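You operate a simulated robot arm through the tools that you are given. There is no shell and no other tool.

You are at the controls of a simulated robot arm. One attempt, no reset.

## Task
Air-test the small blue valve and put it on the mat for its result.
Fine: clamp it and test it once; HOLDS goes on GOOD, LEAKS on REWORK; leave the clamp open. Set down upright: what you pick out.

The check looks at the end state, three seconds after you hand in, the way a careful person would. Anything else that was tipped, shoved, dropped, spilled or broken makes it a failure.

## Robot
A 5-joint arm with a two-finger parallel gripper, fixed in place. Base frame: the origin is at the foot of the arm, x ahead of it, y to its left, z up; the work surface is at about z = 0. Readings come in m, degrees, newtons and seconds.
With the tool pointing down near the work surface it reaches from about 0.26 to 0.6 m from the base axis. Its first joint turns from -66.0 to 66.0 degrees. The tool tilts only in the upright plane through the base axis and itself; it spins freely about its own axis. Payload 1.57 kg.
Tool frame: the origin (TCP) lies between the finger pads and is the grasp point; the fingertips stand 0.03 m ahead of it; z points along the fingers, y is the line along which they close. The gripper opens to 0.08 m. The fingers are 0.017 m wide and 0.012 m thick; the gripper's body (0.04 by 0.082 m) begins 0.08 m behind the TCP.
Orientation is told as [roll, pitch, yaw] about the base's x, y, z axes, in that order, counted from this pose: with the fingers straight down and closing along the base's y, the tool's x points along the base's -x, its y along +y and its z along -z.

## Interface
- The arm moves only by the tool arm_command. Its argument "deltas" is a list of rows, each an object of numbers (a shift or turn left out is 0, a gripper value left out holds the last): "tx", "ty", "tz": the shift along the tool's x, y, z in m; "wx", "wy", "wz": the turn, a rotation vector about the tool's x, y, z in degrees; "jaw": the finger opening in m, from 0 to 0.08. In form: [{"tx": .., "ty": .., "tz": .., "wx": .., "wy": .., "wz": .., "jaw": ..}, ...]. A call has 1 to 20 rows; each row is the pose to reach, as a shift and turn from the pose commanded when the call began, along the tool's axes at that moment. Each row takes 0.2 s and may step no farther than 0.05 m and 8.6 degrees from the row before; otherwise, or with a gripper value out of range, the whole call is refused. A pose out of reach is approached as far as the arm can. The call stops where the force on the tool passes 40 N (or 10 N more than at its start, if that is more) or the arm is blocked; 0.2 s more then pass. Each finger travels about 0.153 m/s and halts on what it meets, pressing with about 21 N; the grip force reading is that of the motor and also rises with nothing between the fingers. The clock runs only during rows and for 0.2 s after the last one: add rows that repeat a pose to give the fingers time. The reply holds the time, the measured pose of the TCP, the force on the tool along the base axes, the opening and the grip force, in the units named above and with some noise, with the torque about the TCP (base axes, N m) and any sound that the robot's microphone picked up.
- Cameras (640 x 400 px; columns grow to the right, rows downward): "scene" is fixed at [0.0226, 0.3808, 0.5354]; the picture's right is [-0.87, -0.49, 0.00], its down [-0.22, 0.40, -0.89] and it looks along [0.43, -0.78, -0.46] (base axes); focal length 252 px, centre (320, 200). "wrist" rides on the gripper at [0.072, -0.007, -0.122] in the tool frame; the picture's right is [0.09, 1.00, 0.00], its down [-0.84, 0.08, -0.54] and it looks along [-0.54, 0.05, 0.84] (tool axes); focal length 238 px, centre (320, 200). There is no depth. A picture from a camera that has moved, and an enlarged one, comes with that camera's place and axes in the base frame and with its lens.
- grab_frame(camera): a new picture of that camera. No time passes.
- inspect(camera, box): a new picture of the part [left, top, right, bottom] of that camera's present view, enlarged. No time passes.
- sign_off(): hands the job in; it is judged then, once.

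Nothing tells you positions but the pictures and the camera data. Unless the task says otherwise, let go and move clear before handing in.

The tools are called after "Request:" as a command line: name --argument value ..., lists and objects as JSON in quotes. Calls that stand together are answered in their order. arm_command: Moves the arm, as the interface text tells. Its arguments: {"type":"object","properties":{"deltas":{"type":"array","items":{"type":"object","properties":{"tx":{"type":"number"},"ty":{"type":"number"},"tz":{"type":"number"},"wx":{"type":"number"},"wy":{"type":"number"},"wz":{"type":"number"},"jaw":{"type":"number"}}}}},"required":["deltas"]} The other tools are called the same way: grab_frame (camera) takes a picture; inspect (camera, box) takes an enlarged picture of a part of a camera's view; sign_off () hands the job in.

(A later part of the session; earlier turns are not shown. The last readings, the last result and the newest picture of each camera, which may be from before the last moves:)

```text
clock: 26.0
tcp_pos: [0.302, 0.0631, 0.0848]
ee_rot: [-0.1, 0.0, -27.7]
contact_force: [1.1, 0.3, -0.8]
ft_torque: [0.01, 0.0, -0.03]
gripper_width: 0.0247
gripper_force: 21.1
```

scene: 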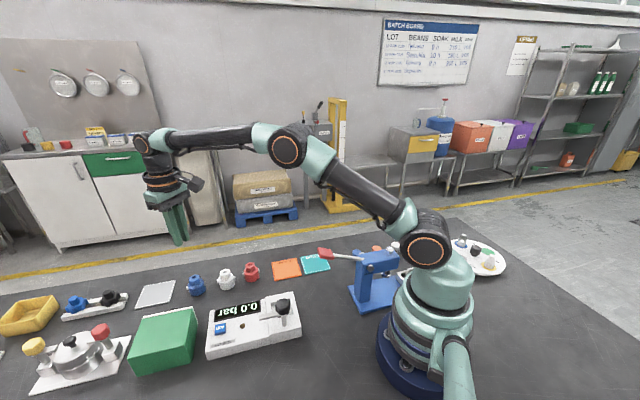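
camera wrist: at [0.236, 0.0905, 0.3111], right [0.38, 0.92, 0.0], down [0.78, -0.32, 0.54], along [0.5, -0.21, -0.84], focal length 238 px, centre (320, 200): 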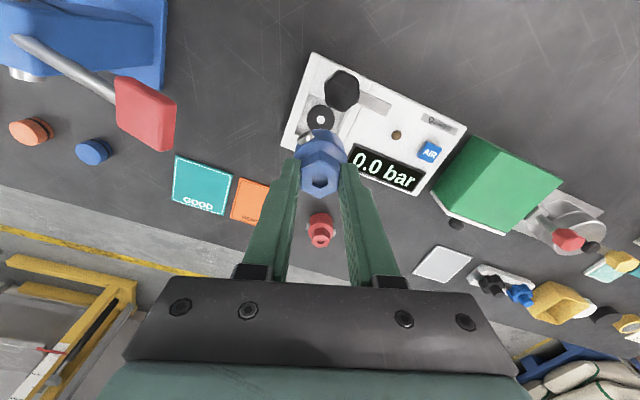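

Request:
arm_command --deltas '[{"tz": 0.001}, {"tz": 0.002}]'

Request:
inspect --camera "scene" --box '[250, 275, 310, 330]'

Request:
inspect --camera "wrist" --box '[250, 80, 390, 190]'

```text
clock: 26.6
tcp_pos: [0.3023, 0.0633, 0.084]
ee_rot: [-0.1, 0.0, -27.8]
contact_force: [-1.0, 0.1, -0.3]
ft_torque: [0.0, -0.01, 0.01]
gripper_width: 0.0248
gripper_force: 21.3
```

```text
7.27 times, centred on (280, 302) of scene
camera zoom: at [0.0226, 0.3808, 0.5354], right [-0.87, -0.49, 0.0], down [-0.22, 0.4, -0.89], along [0.43, -0.78, -0.46], focal length 1831 px, centre (611, -546)
```

zoom: 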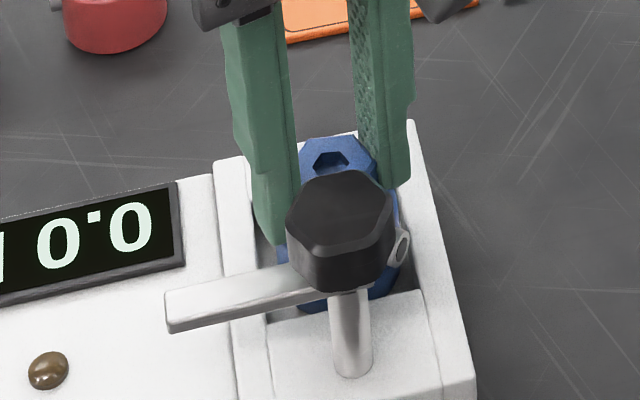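

```text
3.64 times, centred on (320, 135) of wrist
camera zoom: at [0.2354, 0.0905, 0.204], right [0.38, 0.92, 0.0], down [0.78, -0.32, 0.54], along [0.5, -0.21, -0.84], focal length 867 px, centre (320, 436)
```

zoom: 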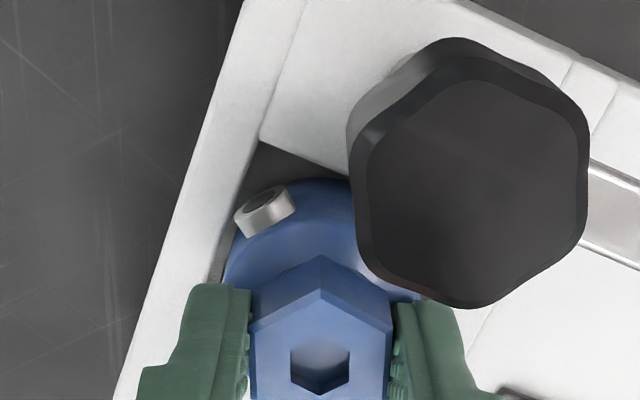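

Still free; I'll keep stepping down until contact shows.

Request:
arm_command --deltas '[{"tz": 0.001}, {"tz": 0.002}]'

Request:
arm_command --deltas '[{"tz": 0.001}, {"tz": 0.002}]'

```text
clock: 27.2
tcp_pos: [0.3019, 0.0627, 0.0821]
ee_rot: [0.0, -0.1, -27.8]
contact_force: [-4.7, 0.2, 22.0]
ft_torque: [0.02, 0.18, -0.02]
gripper_width: 0.0252
gripper_force: 21.6
```

```text
clock: 27.6
tcp_pos: [0.302, 0.0633, 0.0809]
ee_rot: [0.1, -0.1, -27.6]
contact_force: [-3.1, -0.7, 9.8]
ft_torque: [-0.13, 0.04, -0.03]
gripper_width: 0.0253
gripper_force: 20.6
stopped in row 2: the force on the tool passed its limit at 46 N (the readings are from after the stop); the commanded pose is now the measured one
```

Contact came at TCP z ≈ 0.082, which matches the seat height. I'll check that the valve is sitting square.

Request:
inspect --camera "scene" --box '[250, 275, 310, 330]'

Request:
inspect --camera "wrist" --box '[250, 80, 390, 190]'

```text
7.27 times, centred on (280, 302) of scene
camera zoom: at [0.0226, 0.3808, 0.5354], right [-0.87, -0.49, 0.0], down [-0.22, 0.4, -0.89], along [0.43, -0.78, -0.46], focal length 1831 px, centre (611, -546)
```

zoom: 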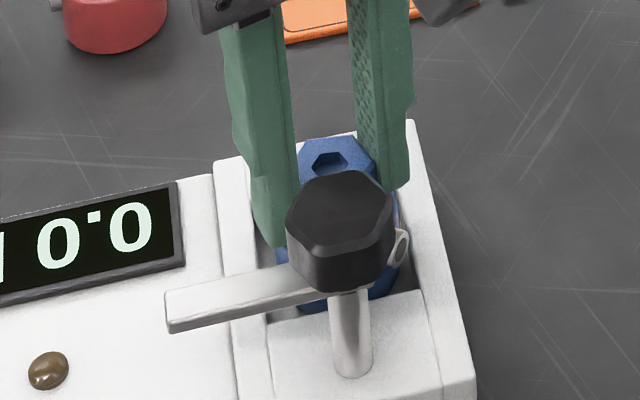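

```text
3.64 times, centred on (320, 135) of wrist
camera zoom: at [0.2358, 0.0904, 0.2025], right [0.38, 0.92, 0.0], down [0.78, -0.32, 0.54], along [0.5, -0.21, -0.84], focal length 867 px, centre (320, 436)
```

zoom: 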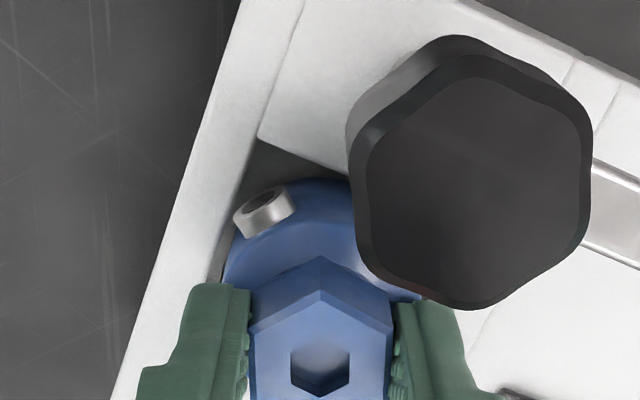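

It looks seated. I'll open the jaws a little and rise straight up.

Request:
arm_command --deltas '[{"jaw": 0.032}, {"jaw": 0.042}, {"jaw": 0.042}, {"jaw": 0.042, "tz": -0.005}, {"jaw": 0.042, "tz": -0.015}, {"jaw": 0.042, "tz": -0.03}, {"jaw": 0.042, "tz": -0.05}, {"jaw": 0.042, "tz": -0.08}, {"jaw": 0.042, "tz": -0.11}, {"jaw": 0.042, "tz": -0.11}]'

Request:
grab_frame --camera "wrist"

Request:
inspect --camera "wrist" --box '[250, 60, 410, 180]'

Request:
inspect --camera "scene" --box '[250, 275, 310, 330]'

```text
clock: 29.8
tcp_pos: [0.3027, 0.0621, 0.1916]
ee_rot: [0.1, -0.1, -27.8]
contact_force: [-0.5, -0.2, -0.5]
ft_torque: [-0.02, 0.0, -0.01]
gripper_width: 0.042
gripper_force: 0.0
```

```text
taken
camera wrist: at [0.2359, 0.0897, 0.3121], right [0.38, 0.92, 0.0], down [0.78, -0.32, 0.54], along [0.5, -0.21, -0.84], focal length 238 px, centre (320, 200)
```

wrist: 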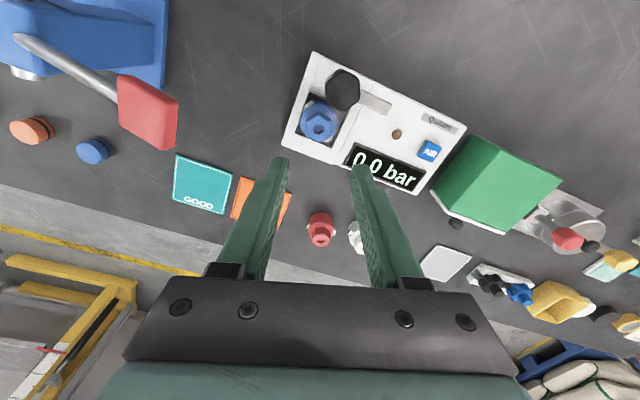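

```text
3.33 times, centred on (330, 120) of wrist
camera zoom: at [0.2359, 0.0897, 0.3121], right [0.38, 0.92, 0.0], down [0.78, -0.32, 0.54], along [0.5, -0.21, -0.84], focal length 794 px, centre (287, 467)
```

zoom: 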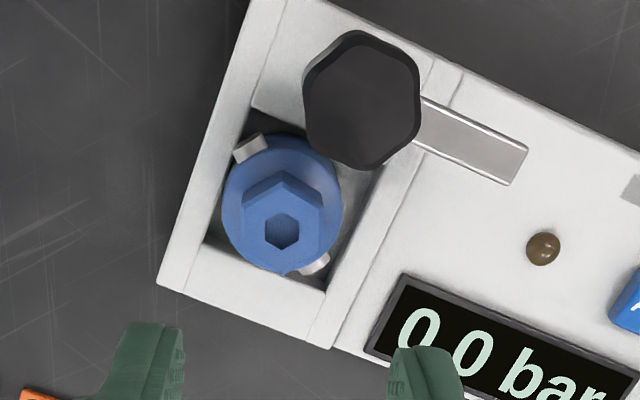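

```text
7.27 times, centred on (280, 302) of scene
camera zoom: at [0.0226, 0.3808, 0.5354], right [-0.87, -0.49, 0.0], down [-0.22, 0.4, -0.89], along [0.43, -0.78, -0.46], focal length 1831 px, centre (611, -546)
```

zoom: 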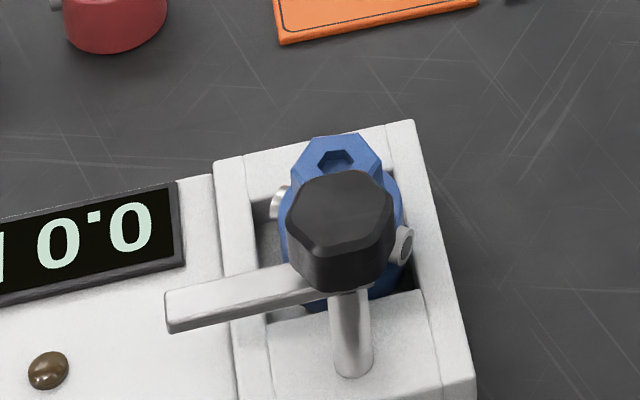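

The valve is upright inside the recess but sits about 2.5 mm off the gasket centre, toward the left wall. I'll go back down, close lightly to centre it, then open evenly.

Request:
arm_command --deltas '[{"jaw": 0.044, "tz": 0.03}, {"tz": 0.06}, {"tz": 0.085}, {"tz": 0.098}, {"tz": 0.105}, {"tz": 0.105, "jaw": 0.044}, {"tz": 0.105, "jaw": 0.038}, {"tz": 0.105, "jaw": 0.034}, {"tz": 0.105, "jaw": 0.031}, {"tz": 0.105, "jaw": 0.029}, {"tz": 0.105, "jaw": 0.027}, {"tz": 0.105, "jaw": 0.0258}, {"tz": 0.105, "jaw": 0.0258}]'

Request:
inspect --camera "wrist" --box '[250, 80, 390, 190]'

```text
clock: 32.6
tcp_pos: [0.3023, 0.0634, 0.0862]
ee_rot: [0.0, -0.1, -27.7]
contact_force: [-0.5, 0.3, 0.4]
ft_torque: [-0.02, 0.01, 0.0]
gripper_width: 0.0261
gripper_force: 0.2
```

```text
3.64 times, centred on (320, 135) of wrist
camera zoom: at [0.2358, 0.0902, 0.2066], right [0.38, 0.92, 0.0], down [0.78, -0.32, 0.54], along [0.5, -0.21, -0.84], focal length 867 px, centre (320, 436)
```

zoom: 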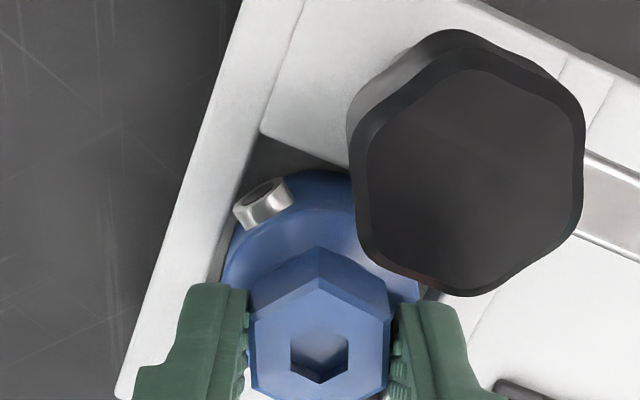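

The valve is centred between the fingers without squeezing. Opening evenly and rising.

Request:
arm_command --deltas '[{"jaw": 0.028}, {"jaw": 0.032}, {"jaw": 0.038}, {"jaw": 0.044}, {"jaw": 0.044}, {"tz": -0.01}, {"tz": -0.025}, {"tz": -0.045}, {"tz": -0.07}, {"tz": -0.105}, {"tz": -0.105}]'

Request:
inspect --camera "wrist" --box '[250, 60, 410, 180]'

Request:
inspect --camera "scene" --box '[250, 275, 310, 330]'

```text
clock: 35.0
tcp_pos: [0.3017, 0.0635, 0.1922]
ee_rot: [0.0, -0.1, -27.7]
contact_force: [0.0, -0.9, -0.6]
ft_torque: [0.01, -0.01, 0.0]
gripper_width: 0.044
gripper_force: 0.1
```

```text
3.33 times, centred on (330, 120) of wrist
camera zoom: at [0.2351, 0.0909, 0.3125], right [0.38, 0.92, 0.0], down [0.78, -0.32, 0.54], along [0.5, -0.21, -0.84], focal length 794 px, centre (287, 467)
```

zoom: 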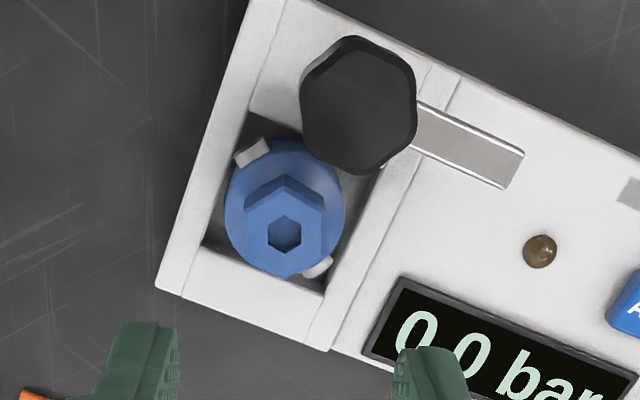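

```text
7.27 times, centred on (280, 302) of scene
camera zoom: at [0.0226, 0.3808, 0.5354], right [-0.87, -0.49, 0.0], down [-0.22, 0.4, -0.89], along [0.43, -0.78, -0.46], focal length 1831 px, centre (611, -546)
```

zoom: 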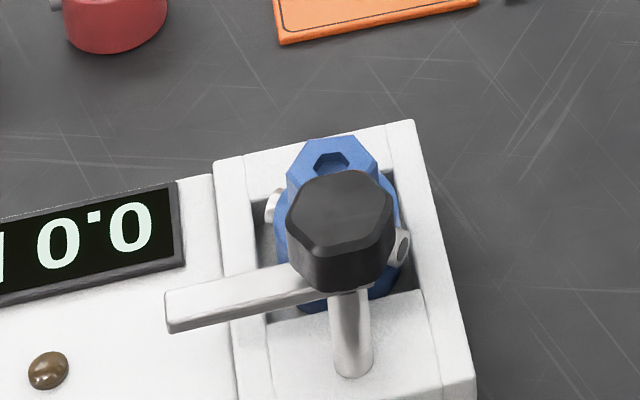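

The valve is now centred on the seat within about 1 mm. Next I'll move over the clamp knob at about (0.270, 0.0945), turning so the fingers close across its flats, with the jaws open.

Request:
arm_command --deltas '[{"tx": 0.008, "ty": 0.002, "wz": -8, "jaw": 0.06}, {"tx": 0.016, "ty": 0.004, "wz": -16, "jaw": 0.06}, {"tx": 0.024, "ty": 0.006, "wz": -24}, {"tx": 0.032, "ty": 0.009, "wz": -32}, {"tx": 0.04, "ty": 0.012, "wz": -40}, {"tx": 0.043, "ty": 0.013, "wz": -48}, {"tx": 0.043, "ty": 0.013, "wz": -56}, {"tx": 0.043, "ty": 0.013, "wz": -64}, {"tx": 0.043, "ty": 0.013, "wz": -72}, {"tx": 0.043, "ty": 0.013, "wz": -73}, {"tx": 0.043, "ty": 0.013, "wz": -73}]'

Request:
grab_frame --camera "wrist"

Request:
inspect --camera "wrist" --box '[250, 70, 410, 190]'

Request:
inspect --camera "scene" --box '[220, 200, 340, 340]'

```text
clock: 37.4
tcp_pos: [0.2701, 0.0945, 0.1932]
ee_rot: [-0.1, -0.1, 45.3]
contact_force: [-0.4, 0.2, 0.3]
ft_torque: [0.02, 0.02, 0.03]
gripper_width: 0.0599
gripper_force: 0.0
```

```text
taken
camera wrist: at [0.2248, 0.0384, 0.3124], right [-0.77, 0.63, 0.0], down [0.53, 0.65, 0.54], along [0.35, 0.42, -0.84], focal length 238 px, centre (320, 200)
```

wrist: 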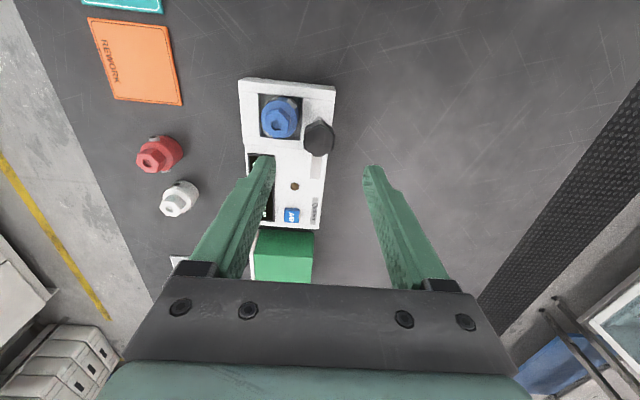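

```text
3.33 times, centred on (330, 130) of wrist
camera zoom: at [0.2248, 0.0384, 0.3124], right [-0.77, 0.63, 0.0], down [0.53, 0.65, 0.54], along [0.35, 0.42, -0.84], focal length 794 px, centre (287, 433)
```

zoom: 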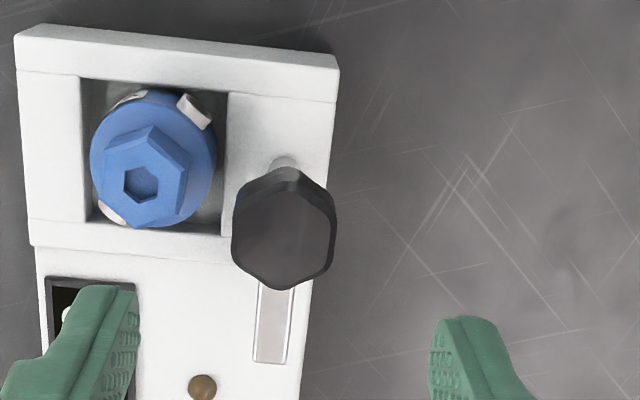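

```text
2.86 times, centred on (280, 270) of scene
camera zoom: at [0.0226, 0.3808, 0.5354], right [-0.87, -0.49, 0.0], down [-0.22, 0.4, -0.89], along [0.43, -0.78, -0.46], focal length 719 px, centre (434, 0)
```

zoom: 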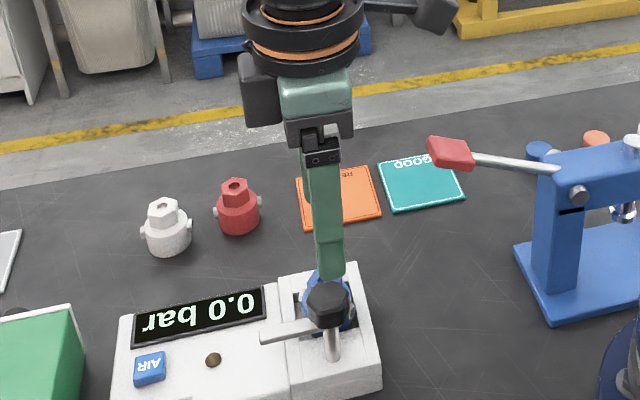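

The knob is centred under the tool with its flats facing the fingers. I'll go down until the fingertips are beside the knob.

Request:
arm_command --deltas '[{"tz": 0.03}, {"tz": 0.055}, {"tz": 0.068}, {"tz": 0.0775}, {"tz": 0.0775}]'

Request:
inspect --camera "wrist" --box '[220, 70, 420, 220]'

Request:
inspect --camera "scene" --box '[240, 250, 320, 330]'

```text
clock: 38.6
tcp_pos: [0.2708, 0.0945, 0.1149]
ee_rot: [0.0, -0.1, 45.3]
contact_force: [-0.5, 0.2, 0.4]
ft_torque: [-0.02, 0.01, 0.0]
gripper_width: 0.0599
gripper_force: 0.1
```

```text
2.67 times, centred on (320, 145) of wrist
camera zoom: at [0.2251, 0.0387, 0.2343], right [-0.77, 0.64, 0.0], down [0.53, 0.65, 0.54], along [0.35, 0.42, -0.84], focal length 636 px, centre (320, 347)
```

zoom: 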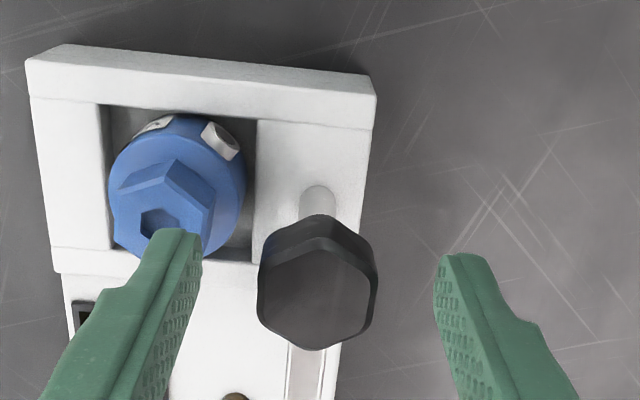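

```text
5.00 times, centred on (280, 290) of scene
camera zoom: at [0.0226, 0.3808, 0.5354], right [-0.87, -0.49, 0.0], down [-0.22, 0.4, -0.89], along [0.43, -0.78, -0.46], focal length 1259 px, centre (520, -250)
```

zoom: 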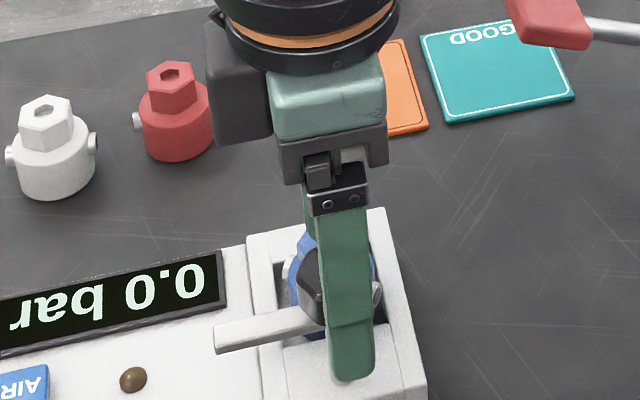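

The fingers straddle the knob. Closing on it.

Request:
arm_command --deltas '[{"jaw": 0.045}, {"jaw": 0.035}, {"jaw": 0.02}, {"jaw": 0.01}, {"jaw": 0.01}, {"jaw": 0.01}]'

Request:
inspect --camera "wrist" --box '[220, 70, 420, 220]'

Request:
inspect --camera "scene" --box '[240, 250, 320, 330]'

```text
clock: 40.0
tcp_pos: [0.271, 0.0945, 0.114]
ee_rot: [-0.2, -0.2, 45.1]
contact_force: [16.7, -29.5, -8.7]
ft_torque: [-0.53, -0.34, -0.05]
gripper_width: 0.0296
gripper_force: 39.1
```

```text
2.67 times, centred on (320, 145) of wrist
camera zoom: at [0.2254, 0.0384, 0.2344], right [-0.77, 0.64, 0.0], down [0.53, 0.65, 0.54], along [0.35, 0.42, -0.84], focal length 636 px, centre (320, 347)
```

zoom: 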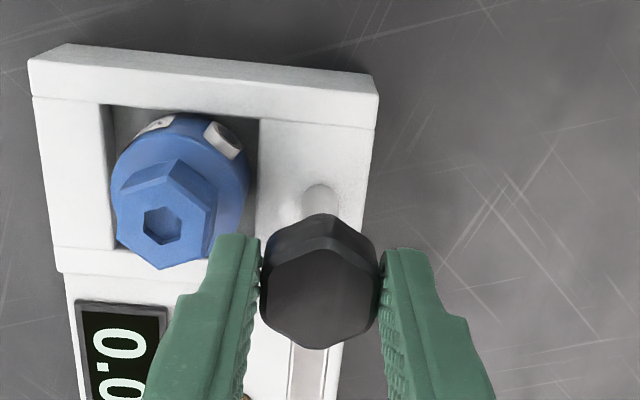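

```text
5.00 times, centred on (280, 290) of scene
camera zoom: at [0.0227, 0.3808, 0.5354], right [-0.87, -0.49, 0.0], down [-0.22, 0.4, -0.89], along [0.43, -0.78, -0.46], focal length 1259 px, centre (520, -250)
```

zoom: 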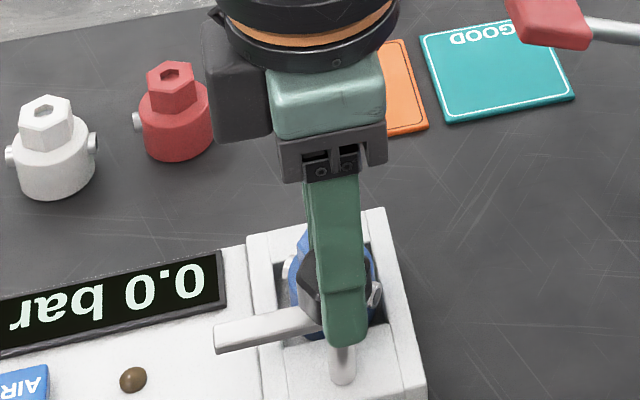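

The knob is gripped at 29.6 mm with a side load of about 33 N, so I'm slightly off-centre. I'll shift the tool about 1 mm along -y to relieve it.

Request:
arm_command --deltas '[{"ty": -0.0005}, {"ty": -0.001}, {"ty": -0.001}]'

```text
clock: 40.8
tcp_pos: [0.2717, 0.0942, 0.1135]
ee_rot: [0.0, -0.1, 45.4]
contact_force: [13.6, -9.4, -18.2]
ft_torque: [-0.34, 0.06, -0.36]
gripper_width: 0.0296
gripper_force: 39.3
```

The side load has roughly halved. One more small correction, sideways and down.

Request:
arm_command --deltas '[{"ty": -0.0005, "tz": 0.0005}, {"ty": -0.001, "tz": 0.001}, {"ty": -0.001, "tz": 0.001}]'

```text
clock: 41.6
tcp_pos: [0.2727, 0.0948, 0.1134]
ee_rot: [-0.1, 0.0, 45.4]
contact_force: [-2.7, 1.6, 2.9]
ft_torque: [0.34, -0.25, -0.04]
gripper_width: 0.0299
gripper_force: 38.8
stopped in row 3: the force on the tool passed its limit at 42 N (the readings are from after the stop); the commanded pose is now the measured one
```

Forces are now near zero. I'll try a small clockwise turn (arm toward the valve) first.

Request:
arm_command --deltas '[{"wz": 2}, {"wz": 4}, {"wz": 6}, {"wz": 8}, {"wz": 8}]'

Request:
inspect --camera "wrist" --box '[220, 70, 420, 220]'

Request:
inspect --camera "scene" --box '[240, 270, 320, 340]'

```text
clock: 42.8
tcp_pos: [0.2717, 0.0942, 0.1147]
ee_rot: [0.1, -0.1, 37.5]
contact_force: [-0.5, 10.0, -1.8]
ft_torque: [0.03, 0.26, 0.0]
gripper_width: 0.0299
gripper_force: 39.3
```

```text
2.67 times, centred on (320, 145) of wrist
camera zoom: at [0.2185, 0.0451, 0.2345], right [-0.68, 0.73, 0.0], down [0.62, 0.57, 0.54], along [0.4, 0.37, -0.84], focal length 636 px, centre (320, 347)
```

zoom: 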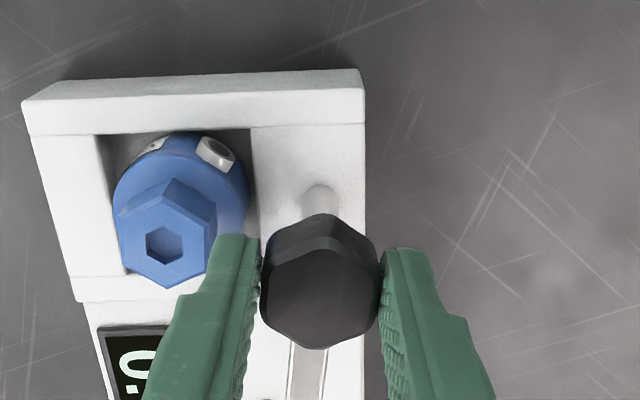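

```text
5.71 times, centred on (280, 305) of scene
camera zoom: at [0.0226, 0.3808, 0.5354], right [-0.87, -0.49, 0.0], down [-0.22, 0.4, -0.89], along [0.43, -0.78, -0.46], focal length 1439 px, centre (549, -400)
```

zoom: 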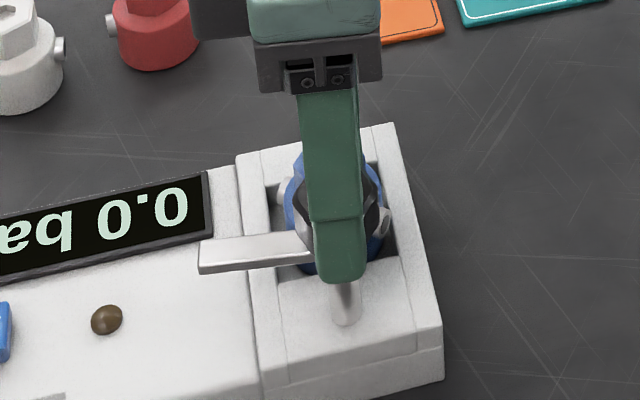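

The clamp arm turns with the knob. I'll continue in modest increments and watch the side loads.

Request:
arm_command --deltas '[{"wz": 3}, {"wz": 6}, {"wz": 9}, {"wz": 12}, {"wz": 15}, {"wz": 18}, {"wz": 20}, {"wz": 20}]'

```text
clock: 44.0
tcp_pos: [0.2711, 0.0945, 0.1139]
ee_rot: [0.0, -0.1, 23.4]
contact_force: [-1.5, 5.0, 0.6]
ft_torque: [0.02, 0.19, -0.04]
gripper_width: 0.0298
gripper_force: 39.3
stopped in row 5: the force on the tool passed its limit at 41 N (the readings are from after the stop); the commanded pose is now the measured one
```

It stopped on force but reset with small loads. I'll continue more slowly.

Request:
arm_command --deltas '[{"wz": 1.5, "ty": 0.0002}, {"wz": 3, "ty": 0.0003}, {"wz": 4.5, "ty": 0.0003}, {"wz": 6, "ty": 0.0003}]'

```text
clock: 45.0
tcp_pos: [0.2715, 0.0951, 0.1144]
ee_rot: [0.0, -0.1, 17.3]
contact_force: [7.5, 13.8, -30.3]
ft_torque: [0.1, 0.19, 0.0]
gripper_width: 0.0297
gripper_force: 39.4
```

The load is now mostly downward on the tool, about 30 N, so the clamp may drop as it turns. I'll follow it down slightly while turning.

Request:
arm_command --deltas '[{"wz": 0, "tz": 0.0005, "ty": 0.0003}, {"wz": 0, "tz": 0.001, "ty": 0.0006}, {"wz": 0, "tz": 0.001, "ty": 0.0006}]'

```text
clock: 45.8
tcp_pos: [0.2707, 0.0947, 0.1152]
ee_rot: [0.0, 0.0, 17.2]
contact_force: [-0.4, -18.8, 6.4]
ft_torque: [-0.14, -0.82, -0.03]
gripper_width: 0.0297
gripper_force: 39.7
```

The grip is stiff, about 45 N per mm. I'll keep turning in small arcs with tiny corrections.

Request:
arm_command --deltas '[{"wz": 1.5, "ty": -0.0003}, {"wz": 3, "ty": -0.0004}, {"wz": 4.5, "ty": -0.0004}, {"wz": 6, "ty": -0.0004}]'

```text
clock: 46.8
tcp_pos: [0.2708, 0.0955, 0.1125]
ee_rot: [0.0, -0.2, 11.4]
contact_force: [-4.8, -12.8, 33.3]
ft_torque: [-0.39, 0.3, -0.04]
gripper_width: 0.0297
gripper_force: 39.2
```

Request:
arm_command --deltas '[{"tz": -0.0004, "ty": -0.0002}, {"tz": -0.0007, "ty": -0.0003}, {"tz": -0.0007, "ty": -0.0003}]'

Request:
inspect --camera "scene" --box '[240, 270, 320, 340]'

Request:
inspect --camera "wrist" --box '[220, 70, 420, 220]'

```text
clock: 47.6
tcp_pos: [0.2718, 0.0955, 0.1126]
ee_rot: [0.1, -0.1, 11.3]
contact_force: [6.7, -9.6, -11.4]
ft_torque: [-0.01, -1.02, -0.08]
gripper_width: 0.0299
gripper_force: 39.3
```

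```text
5.71 times, centred on (280, 305) of scene
camera zoom: at [0.0227, 0.3808, 0.5354], right [-0.87, -0.49, 0.0], down [-0.22, 0.4, -0.89], along [0.43, -0.78, -0.46], focal length 1439 px, centre (549, -400)
```

zoom: 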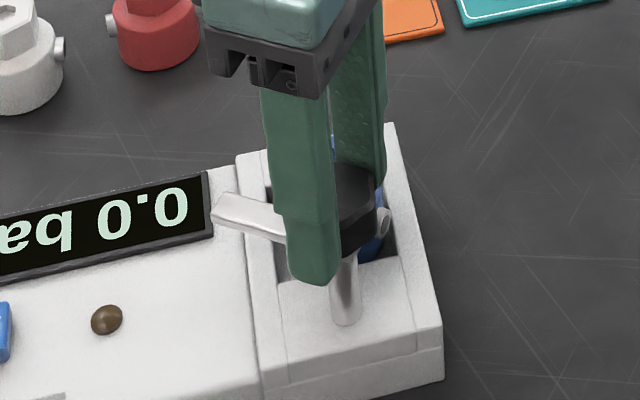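

```text
2.67 times, centred on (320, 145) of wrist
camera zoom: at [0.2022, 0.0741, 0.2335], right [-0.29, 0.96, 0.0], down [0.8, 0.24, 0.54], along [0.52, 0.16, -0.84], focal length 636 px, centre (320, 347)
```

zoom: 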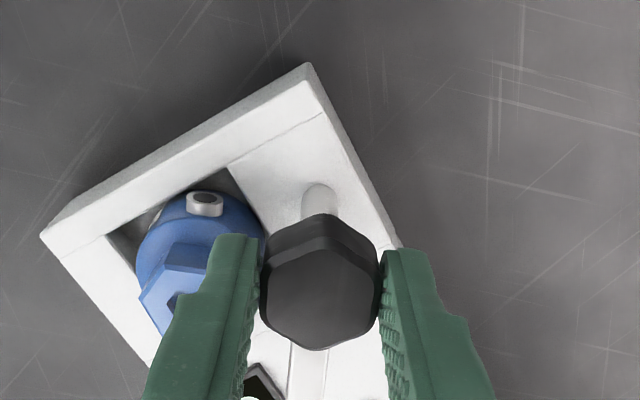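

The clamp arm is at about 11°, on its way to about -45°. Continuing.

Request:
arm_command --deltas '[{"wz": 2, "tz": 0.0002, "ty": -0.0002}, {"wz": 4, "tz": 0.0002, "ty": -0.0002}, {"wz": 6, "tz": 0.0002, "ty": -0.0002}, {"wz": 8, "tz": 0.0002, "ty": -0.0002}, {"wz": 10, "tz": 0.0002, "ty": -0.0002}]'

```text
clock: 48.8
tcp_pos: [0.2704, 0.0957, 0.1131]
ee_rot: [0.1, -0.2, 1.4]
contact_force: [7.3, 18.3, -33.3]
ft_torque: [0.22, -0.29, 0.05]
gripper_width: 0.0298
gripper_force: 38.9
```

Request:
arm_command --deltas '[{"wz": 1, "tz": 0.0005, "ty": 0.0003}, {"wz": 3, "tz": 0.0007, "ty": 0.0004}, {"wz": 5, "tz": 0.0007, "ty": 0.0004}, {"wz": 7, "tz": 0.0007, "ty": 0.0004}, {"wz": 9, "tz": 0.0007, "ty": 0.0004}]'

```text
clock: 50.0
tcp_pos: [0.2712, 0.0965, 0.1136]
ee_rot: [0.1, -0.1, -7.5]
contact_force: [-3.2, 14.2, 13.9]
ft_torque: [0.35, 1.13, 0.01]
gripper_width: 0.0298
gripper_force: 39.0
```

Request:
arm_command --deltas '[{"wz": 1, "tz": -0.0002, "ty": 0.0003}, {"wz": 3, "tz": -0.0002, "ty": 0.0003}, {"wz": 5, "tz": -0.0002, "ty": 0.0003}, {"wz": 7, "tz": -0.0002, "ty": 0.0003}, {"wz": 9, "tz": -0.0002, "ty": 0.0003}]'

Request:
inspect --camera "scene" --box '[240, 270, 320, 340]'

Request:
inspect --camera "wrist" --box '[220, 70, 420, 220]'

```text
clock: 51.2
tcp_pos: [0.271, 0.0949, 0.1137]
ee_rot: [0.1, -0.2, -16.6]
contact_force: [-4.7, 16.6, 17.5]
ft_torque: [0.17, -0.17, 0.05]
gripper_width: 0.03
gripper_force: 39.3
```

```text
5.71 times, centred on (280, 305) of scene
camera zoom: at [0.0226, 0.3808, 0.5355], right [-0.87, -0.49, 0.0], down [-0.22, 0.4, -0.89], along [0.43, -0.78, -0.46], focal length 1439 px, centre (549, -400)
```

zoom: 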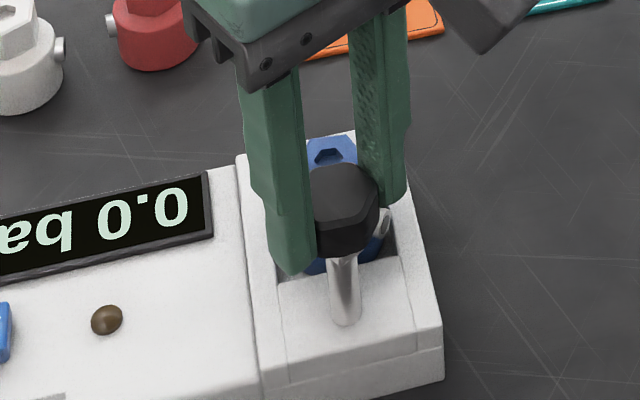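

```text
2.67 times, centred on (320, 145) of wrist
camera zoom: at [0.2003, 0.1094, 0.2338], right [0.2, 0.98, 0.0], down [0.82, -0.17, 0.54], along [0.53, -0.11, -0.84], focal length 636 px, centre (320, 347)
```

zoom: 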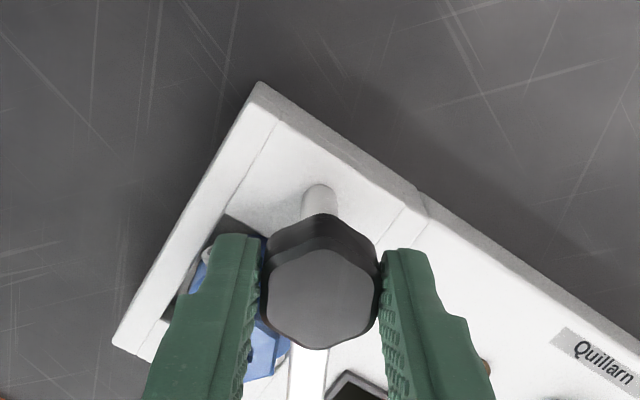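

The arm is at about -17° and nearing the valve. I'll continue while watching for torque or a stop.

Request:
arm_command --deltas '[{"wz": 1, "tz": -0.0003, "ty": 0.0003}, {"wz": 3, "tz": -0.0003, "ty": 0.0003}, {"wz": 5, "tz": -0.0003, "ty": 0.0003}, {"wz": 7, "tz": -0.0003, "ty": 0.0003}, {"wz": 9, "tz": -0.0003, "ty": 0.0003}]'

Request:
inspect --camera "scene" --box '[200, 270, 320, 350]'

```text
clock: 52.4
tcp_pos: [0.2708, 0.0964, 0.1136]
ee_rot: [0.0, 0.0, -25.7]
contact_force: [3.7, 15.7, -14.4]
ft_torque: [0.15, -0.64, 0.05]
gripper_width: 0.0296
gripper_force: 38.7
```

```text
5.00 times, centred on (260, 310) of scene
camera zoom: at [0.0227, 0.3808, 0.5354], right [-0.87, -0.49, 0.0], down [-0.22, 0.4, -0.89], along [0.43, -0.78, -0.46], focal length 1259 px, centre (620, -350)
```

zoom: 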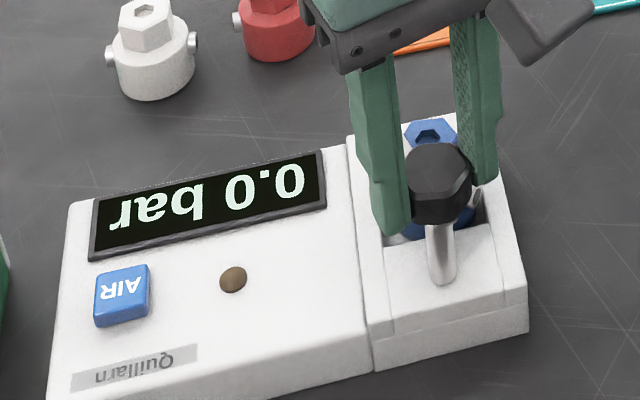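

Request:
arm_command --deltas '[{"wz": 1, "tz": 0.0003, "ty": 0.0003}, {"wz": 3, "tz": 0.0003, "ty": 0.0003}, {"wz": 5, "tz": 0.0003, "ty": 0.0003}, {"wz": 7, "tz": 0.0003, "ty": 0.0003}, {"wz": 9, "tz": 0.0003, "ty": 0.0003}]'

Request:
inspect --camera "scene" --box '[200, 270, 320, 350]'

Request:
inspect --camera "wrist" --box '[220, 70, 420, 220]'

```text
clock: 53.6
tcp_pos: [0.2711, 0.097, 0.1138]
ee_rot: [0.1, -0.1, -34.7]
contact_force: [-3.0, 16.4, 10.8]
ft_torque: [0.69, 0.88, 0.0]
gripper_width: 0.0296
gripper_force: 38.9
```

```text
5.00 times, centred on (260, 310) of scene
camera zoom: at [0.0226, 0.3808, 0.5355], right [-0.87, -0.49, 0.0], down [-0.22, 0.4, -0.89], along [0.43, -0.78, -0.46], focal length 1259 px, centre (620, -350)
```

zoom: 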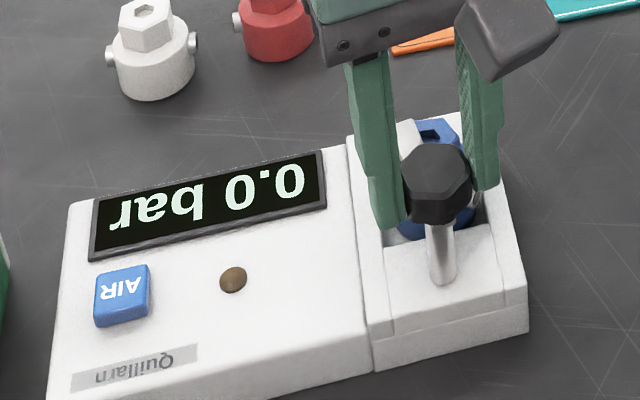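

```text
2.67 times, centred on (320, 145) of wrist
camera zoom: at [0.2086, 0.131, 0.2339], right [0.49, 0.87, 0.0], down [0.73, -0.41, 0.54], along [0.47, -0.27, -0.84], focal length 636 px, centre (320, 347)
```

zoom: 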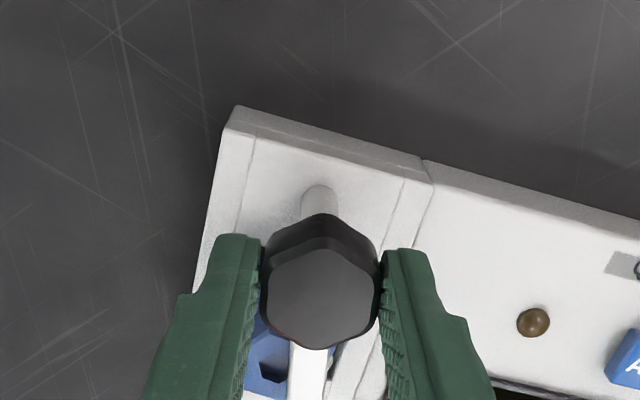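

The arm is now over the edge of the hex, with about 10° left. Continuing.

Request:
arm_command --deltas '[{"wz": 1, "tz": -0.0002, "ty": 0.0003}, {"wz": 3, "tz": -0.0002, "ty": 0.0003}, {"wz": 5, "tz": -0.0002, "ty": 0.0003}, {"wz": 7, "tz": -0.0002, "ty": 0.0003}, {"wz": 9, "tz": -0.0002, "ty": 0.0003}, {"wz": 10.5, "tz": -0.0002, "ty": 0.0003}]'

Request:
inspect --camera "scene" --box '[200, 270, 320, 350]'

Request:
inspect --camera "wrist" --box '[220, 70, 420, 220]'

```text
clock: 55.0
tcp_pos: [0.2717, 0.0973, 0.1135]
ee_rot: [0.1, -0.2, -45.1]
contact_force: [-8.2, -5.0, 34.1]
ft_torque: [-0.19, 0.27, 0.1]
gripper_width: 0.0299
gripper_force: 39.5
```

```text
5.00 times, centred on (260, 310) of scene
camera zoom: at [0.0225, 0.3807, 0.5355], right [-0.87, -0.49, 0.0], down [-0.22, 0.4, -0.89], along [0.43, -0.78, -0.46], focal length 1259 px, centre (620, -350)
```

zoom: 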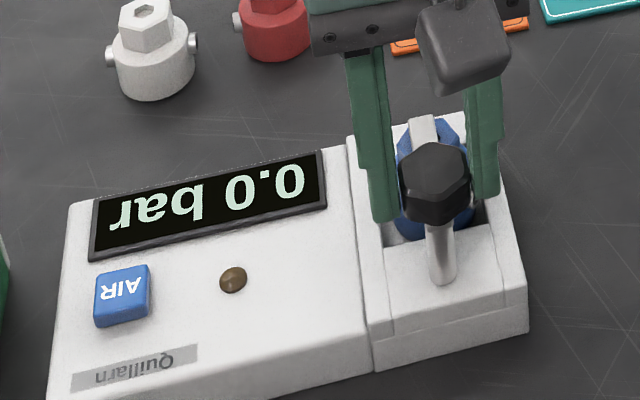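

```text
2.67 times, centred on (320, 145) of wrist
camera zoom: at [0.2164, 0.142, 0.2334], right [0.64, 0.77, 0.0], down [0.64, -0.54, 0.54], along [0.42, -0.35, -0.84], focal length 636 px, centre (320, 347)
```

zoom: 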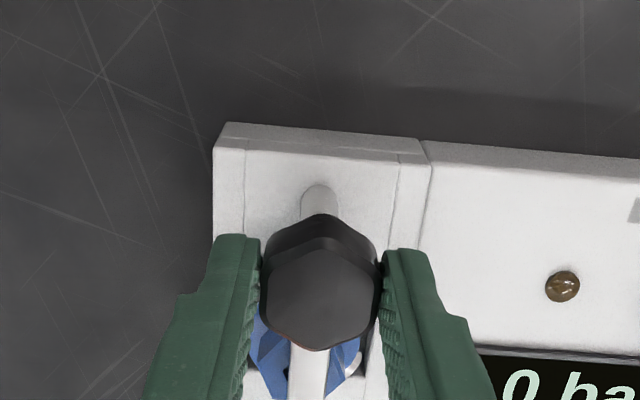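

The arm now lies across the hex after about a 90° turn. I'll try a few more degrees to feel for an end stop.

Request:
arm_command --deltas '[{"wz": 1, "tz": -0.0006}, {"wz": 2, "tz": -0.0006}, {"wz": 3, "tz": -0.0006}, {"wz": 4, "tz": -0.0006}]'

Request:
inspect --camera "scene" --box '[240, 270, 320, 340]'

```text
clock: 56.0
tcp_pos: [0.27, 0.0974, 0.1137]
ee_rot: [0.0, 0.0, -49.1]
contact_force: [5.9, 5.7, -27.8]
ft_torque: [0.22, 0.12, 0.25]
gripper_width: 0.0299
gripper_force: 39.5
```

```text
5.71 times, centred on (280, 305) of scene
camera zoom: at [0.0227, 0.3808, 0.5354], right [-0.87, -0.49, 0.0], down [-0.22, 0.4, -0.89], along [0.43, -0.78, -0.46], focal length 1439 px, centre (549, -400)
```

zoom: 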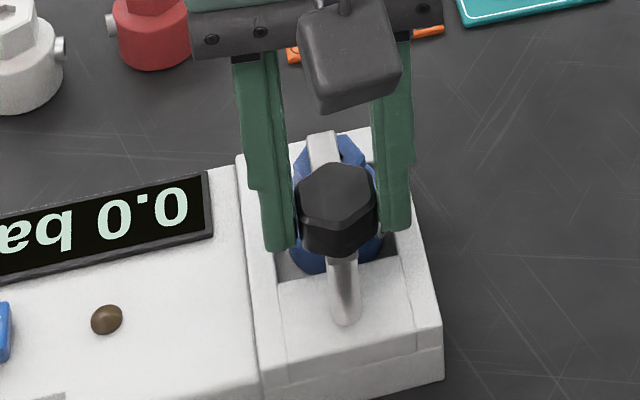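

Torque is rising at about 94° of turn, so the clamp has reached its stop and is closed. Releasing the knob and rising.

Request:
arm_command --deltas '[{"tz": 0.0005}, {"tz": 0.0005, "jaw": 0.036}, {"tz": 0.0005, "jaw": 0.05}, {"tz": 0.0005, "jaw": 0.06}, {"tz": -0.01, "jaw": 0.06}, {"tz": -0.03}, {"tz": -0.06}, {"tz": -0.09}, {"tz": -0.09}]'

Request:
grab_frame --camera "wrist"

Request:
inspect --camera "wrist" --box '[240, 60, 440, 210]'

Request:
inspect --camera "scene" --box '[200, 270, 320, 350]'

```text
clock: 58.0
tcp_pos: [0.2714, 0.0963, 0.2046]
ee_rot: [0.2, 0.0, -49.1]
contact_force: [0.1, 0.0, 0.1]
ft_torque: [-0.01, 0.01, -0.01]
gripper_width: 0.0599
gripper_force: 0.1
```

```text
taken
camera wrist: at [0.2185, 0.1461, 0.3247], right [0.69, 0.72, 0.0], down [0.6, -0.58, 0.54], along [0.39, -0.37, -0.84], focal length 238 px, centre (320, 200)
```

wrist: 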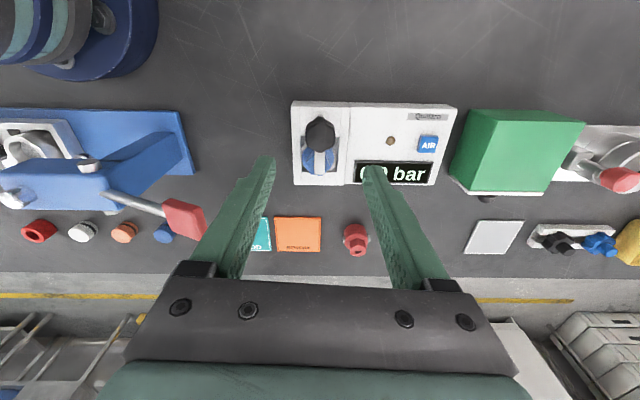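

```text
2.67 times, centred on (340, 135) of wrist
camera zoom: at [0.2185, 0.1461, 0.3247], right [0.69, 0.72, 0.0], down [0.6, -0.58, 0.54], along [0.39, -0.37, -0.84], focal length 636 px, centre (267, 373)
```

zoom: 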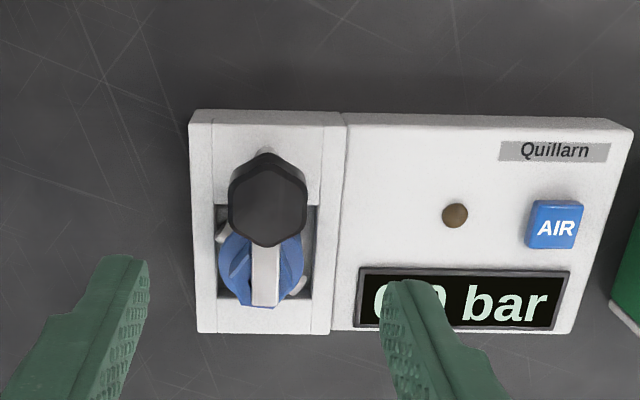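

```text
5.00 times, centred on (260, 310) of scene
camera zoom: at [0.0226, 0.3808, 0.5354], right [-0.87, -0.49, 0.0], down [-0.22, 0.4, -0.89], along [0.43, -0.78, -0.46], focal length 1259 px, centre (620, -350)
```

zoom: 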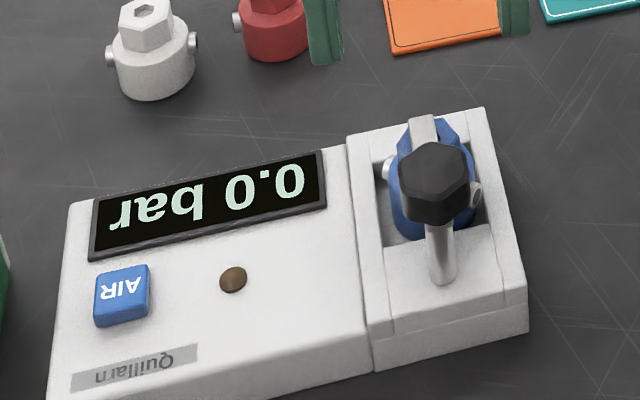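

The clamp arm is across the valve and the display reads 0.0 bar. Next I'll close the fingers and hover over the AIR button at about (0.383, 0.172).

Request:
arm_command --deltas '[{"tx": -0.004, "ty": 0.03, "jaw": 0.03}, {"tx": -0.009, "ty": 0.065, "jaw": 0.0}, {"tx": -0.013, "ty": 0.1, "jaw": 0.0}, {"tx": -0.017, "ty": 0.1345, "jaw": 0.0}, {"tx": -0.017, "ty": 0.1345, "tz": 0.04}, {"tx": -0.017, "ty": 0.1345, "tz": 0.08}, {"tx": -0.017, "ty": 0.1345, "tz": 0.105}, {"tx": -0.017, "ty": 0.1345, "tz": 0.105}]'

Request:
grab_frame --camera "wrist"

Request:
inspect --camera "wrist" --box '[240, 90, 400, 210]'

Request:
inspect --camera "scene" --box '[190, 270, 310, 370]'

```text
clock: 59.8
tcp_pos: [0.383, 0.1698, 0.098]
ee_rot: [0.2, 0.0, -49.0]
contact_force: [-0.1, 0.2, -0.9]
ft_torque: [0.01, -0.01, -0.01]
gripper_width: 0.0
gripper_force: 21.3
```

```text
taken
camera wrist: at [0.3306, 0.2207, 0.2186], right [0.69, 0.72, 0.0], down [0.61, -0.58, 0.54], along [0.39, -0.37, -0.84], focal length 238 px, centre (320, 200)
```

wrist: 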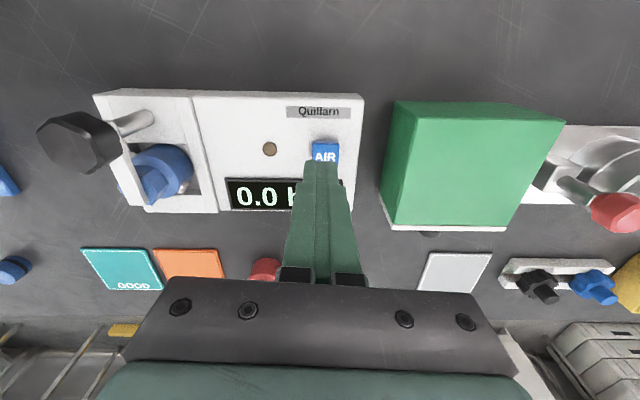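

```text
3.33 times, centred on (320, 150) of wrist
camera zoom: at [0.3306, 0.2207, 0.2186], right [0.69, 0.72, 0.0], down [0.61, -0.58, 0.54], along [0.39, -0.37, -0.84], focal length 794 px, centre (320, 367)
```

zoom: 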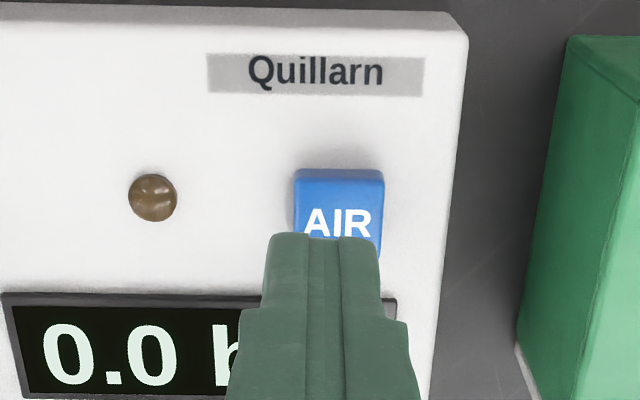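

```text
4.00 times, centred on (250, 320) of scene
camera zoom: at [0.0226, 0.3808, 0.5354], right [-0.87, -0.49, 0.0], down [-0.22, 0.4, -0.89], along [0.43, -0.78, -0.46], focal length 1007 px, centre (600, -280)
```

zoom: 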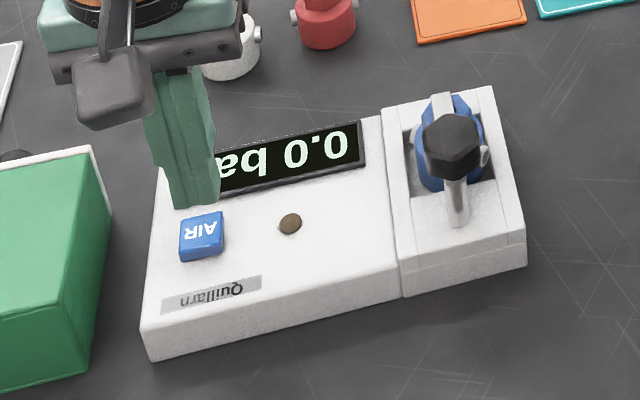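

The button centre is about 4 mm along tool +y. I'll correct for that and come down close above it.

Request:
arm_command --deltas '[{"ty": 0.0042, "tz": 0.004}, {"ty": 0.0042, "tz": 0.01}, {"ty": 0.0042, "tz": 0.016}, {"ty": 0.0042, "tz": 0.019}]'

Request:
inspect --camera "scene" --box '[200, 280, 280, 350]'

Request:
inspect --camera "wrist" --box '[240, 90, 400, 210]'

```text
clock: 60.8
tcp_pos: [0.3865, 0.1743, 0.0798]
ee_rot: [0.1, 0.0, -49.1]
contact_force: [0.4, 1.1, 0.0]
ft_torque: [0.02, 0.02, -0.02]
gripper_width: 0.0
gripper_force: 20.8
```

```text
5.71 times, centred on (240, 315) of scene
camera zoom: at [0.0226, 0.3808, 0.5354], right [-0.87, -0.49, 0.0], down [-0.22, 0.4, -0.89], along [0.43, -0.78, -0.46], focal length 1439 px, centre (777, -457)
```

zoom: 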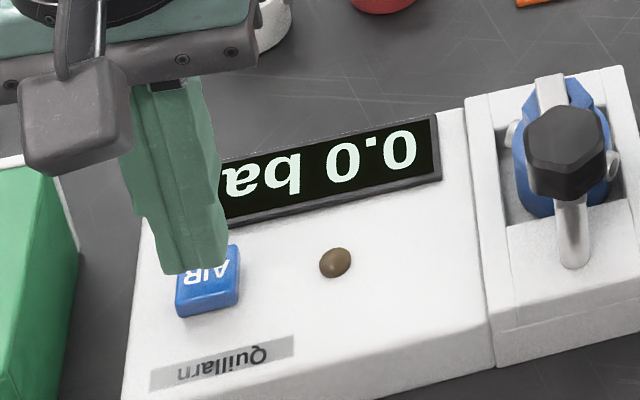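

```text
3.33 times, centred on (320, 150) of wrist
camera zoom: at [0.3353, 0.2236, 0.2006], right [0.69, 0.72, 0.0], down [0.6, -0.58, 0.54], along [0.39, -0.37, -0.84], focal length 794 px, centre (320, 367)
```

zoom: 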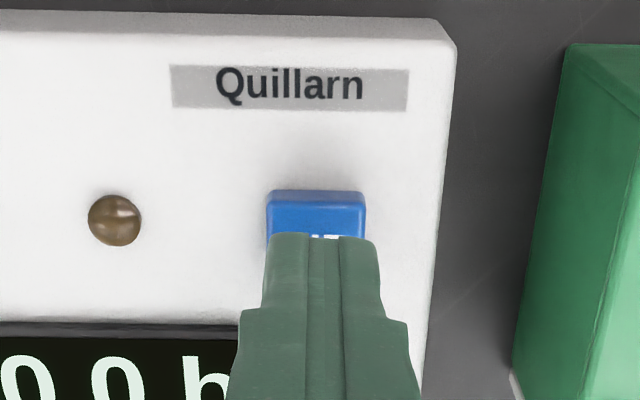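

The fingertips are right over the button. Pressing down gently now.

Request:
arm_command --deltas '[{"tz": 0.002}, {"tz": 0.004}, {"tz": 0.006}]'

Request:
inspect --camera "scene" --box '[200, 280, 310, 350]'

```text
clock: 61.6
tcp_pos: [0.3871, 0.1745, 0.0741]
ee_rot: [0.0, 0.0, -49.1]
contact_force: [0.4, -0.8, 0.0]
ft_torque: [0.0, -0.03, 0.01]
gripper_width: 0.0
gripper_force: 20.8
```

```text
5.71 times, centred on (255, 315) of scene
camera zoom: at [0.0226, 0.3808, 0.5354], right [-0.87, -0.49, 0.0], down [-0.22, 0.4, -0.89], along [0.43, -0.78, -0.46], focal length 1439 px, centre (691, -457)
```

zoom: 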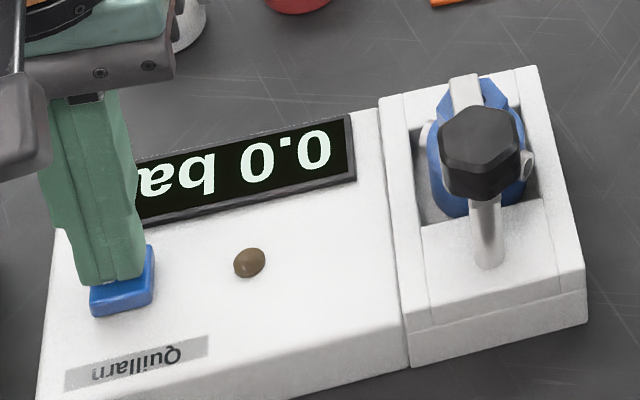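

Request:
arm_command --deltas '[{"tz": 0.001}, {"tz": 0.002}]'

Request:
inspect --camera "scene" --box '[200, 280, 310, 350]'

```text
clock: 62.2
tcp_pos: [0.3868, 0.174, 0.0713]
ee_rot: [0.0, -0.1, -49.1]
contact_force: [-0.1, 0.0, -0.7]
ft_torque: [-0.01, 0.03, 0.0]
gripper_width: 0.0
gripper_force: 21.0
```

```text
5.71 times, centred on (255, 315) of scene
camera zoom: at [0.0226, 0.3808, 0.5354], right [-0.87, -0.49, 0.0], down [-0.22, 0.4, -0.89], along [0.43, -0.78, -0.46], focal length 1439 px, centre (691, -457)
```

zoom: 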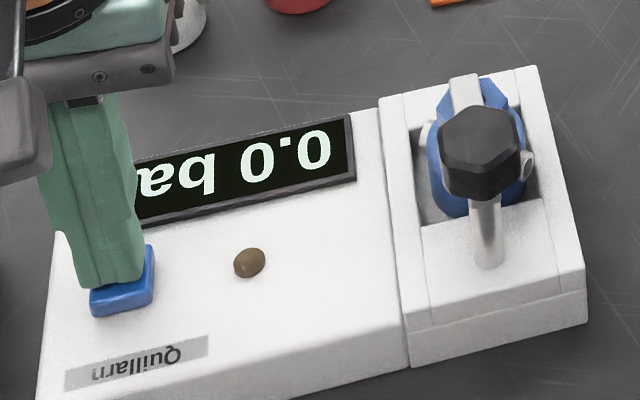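

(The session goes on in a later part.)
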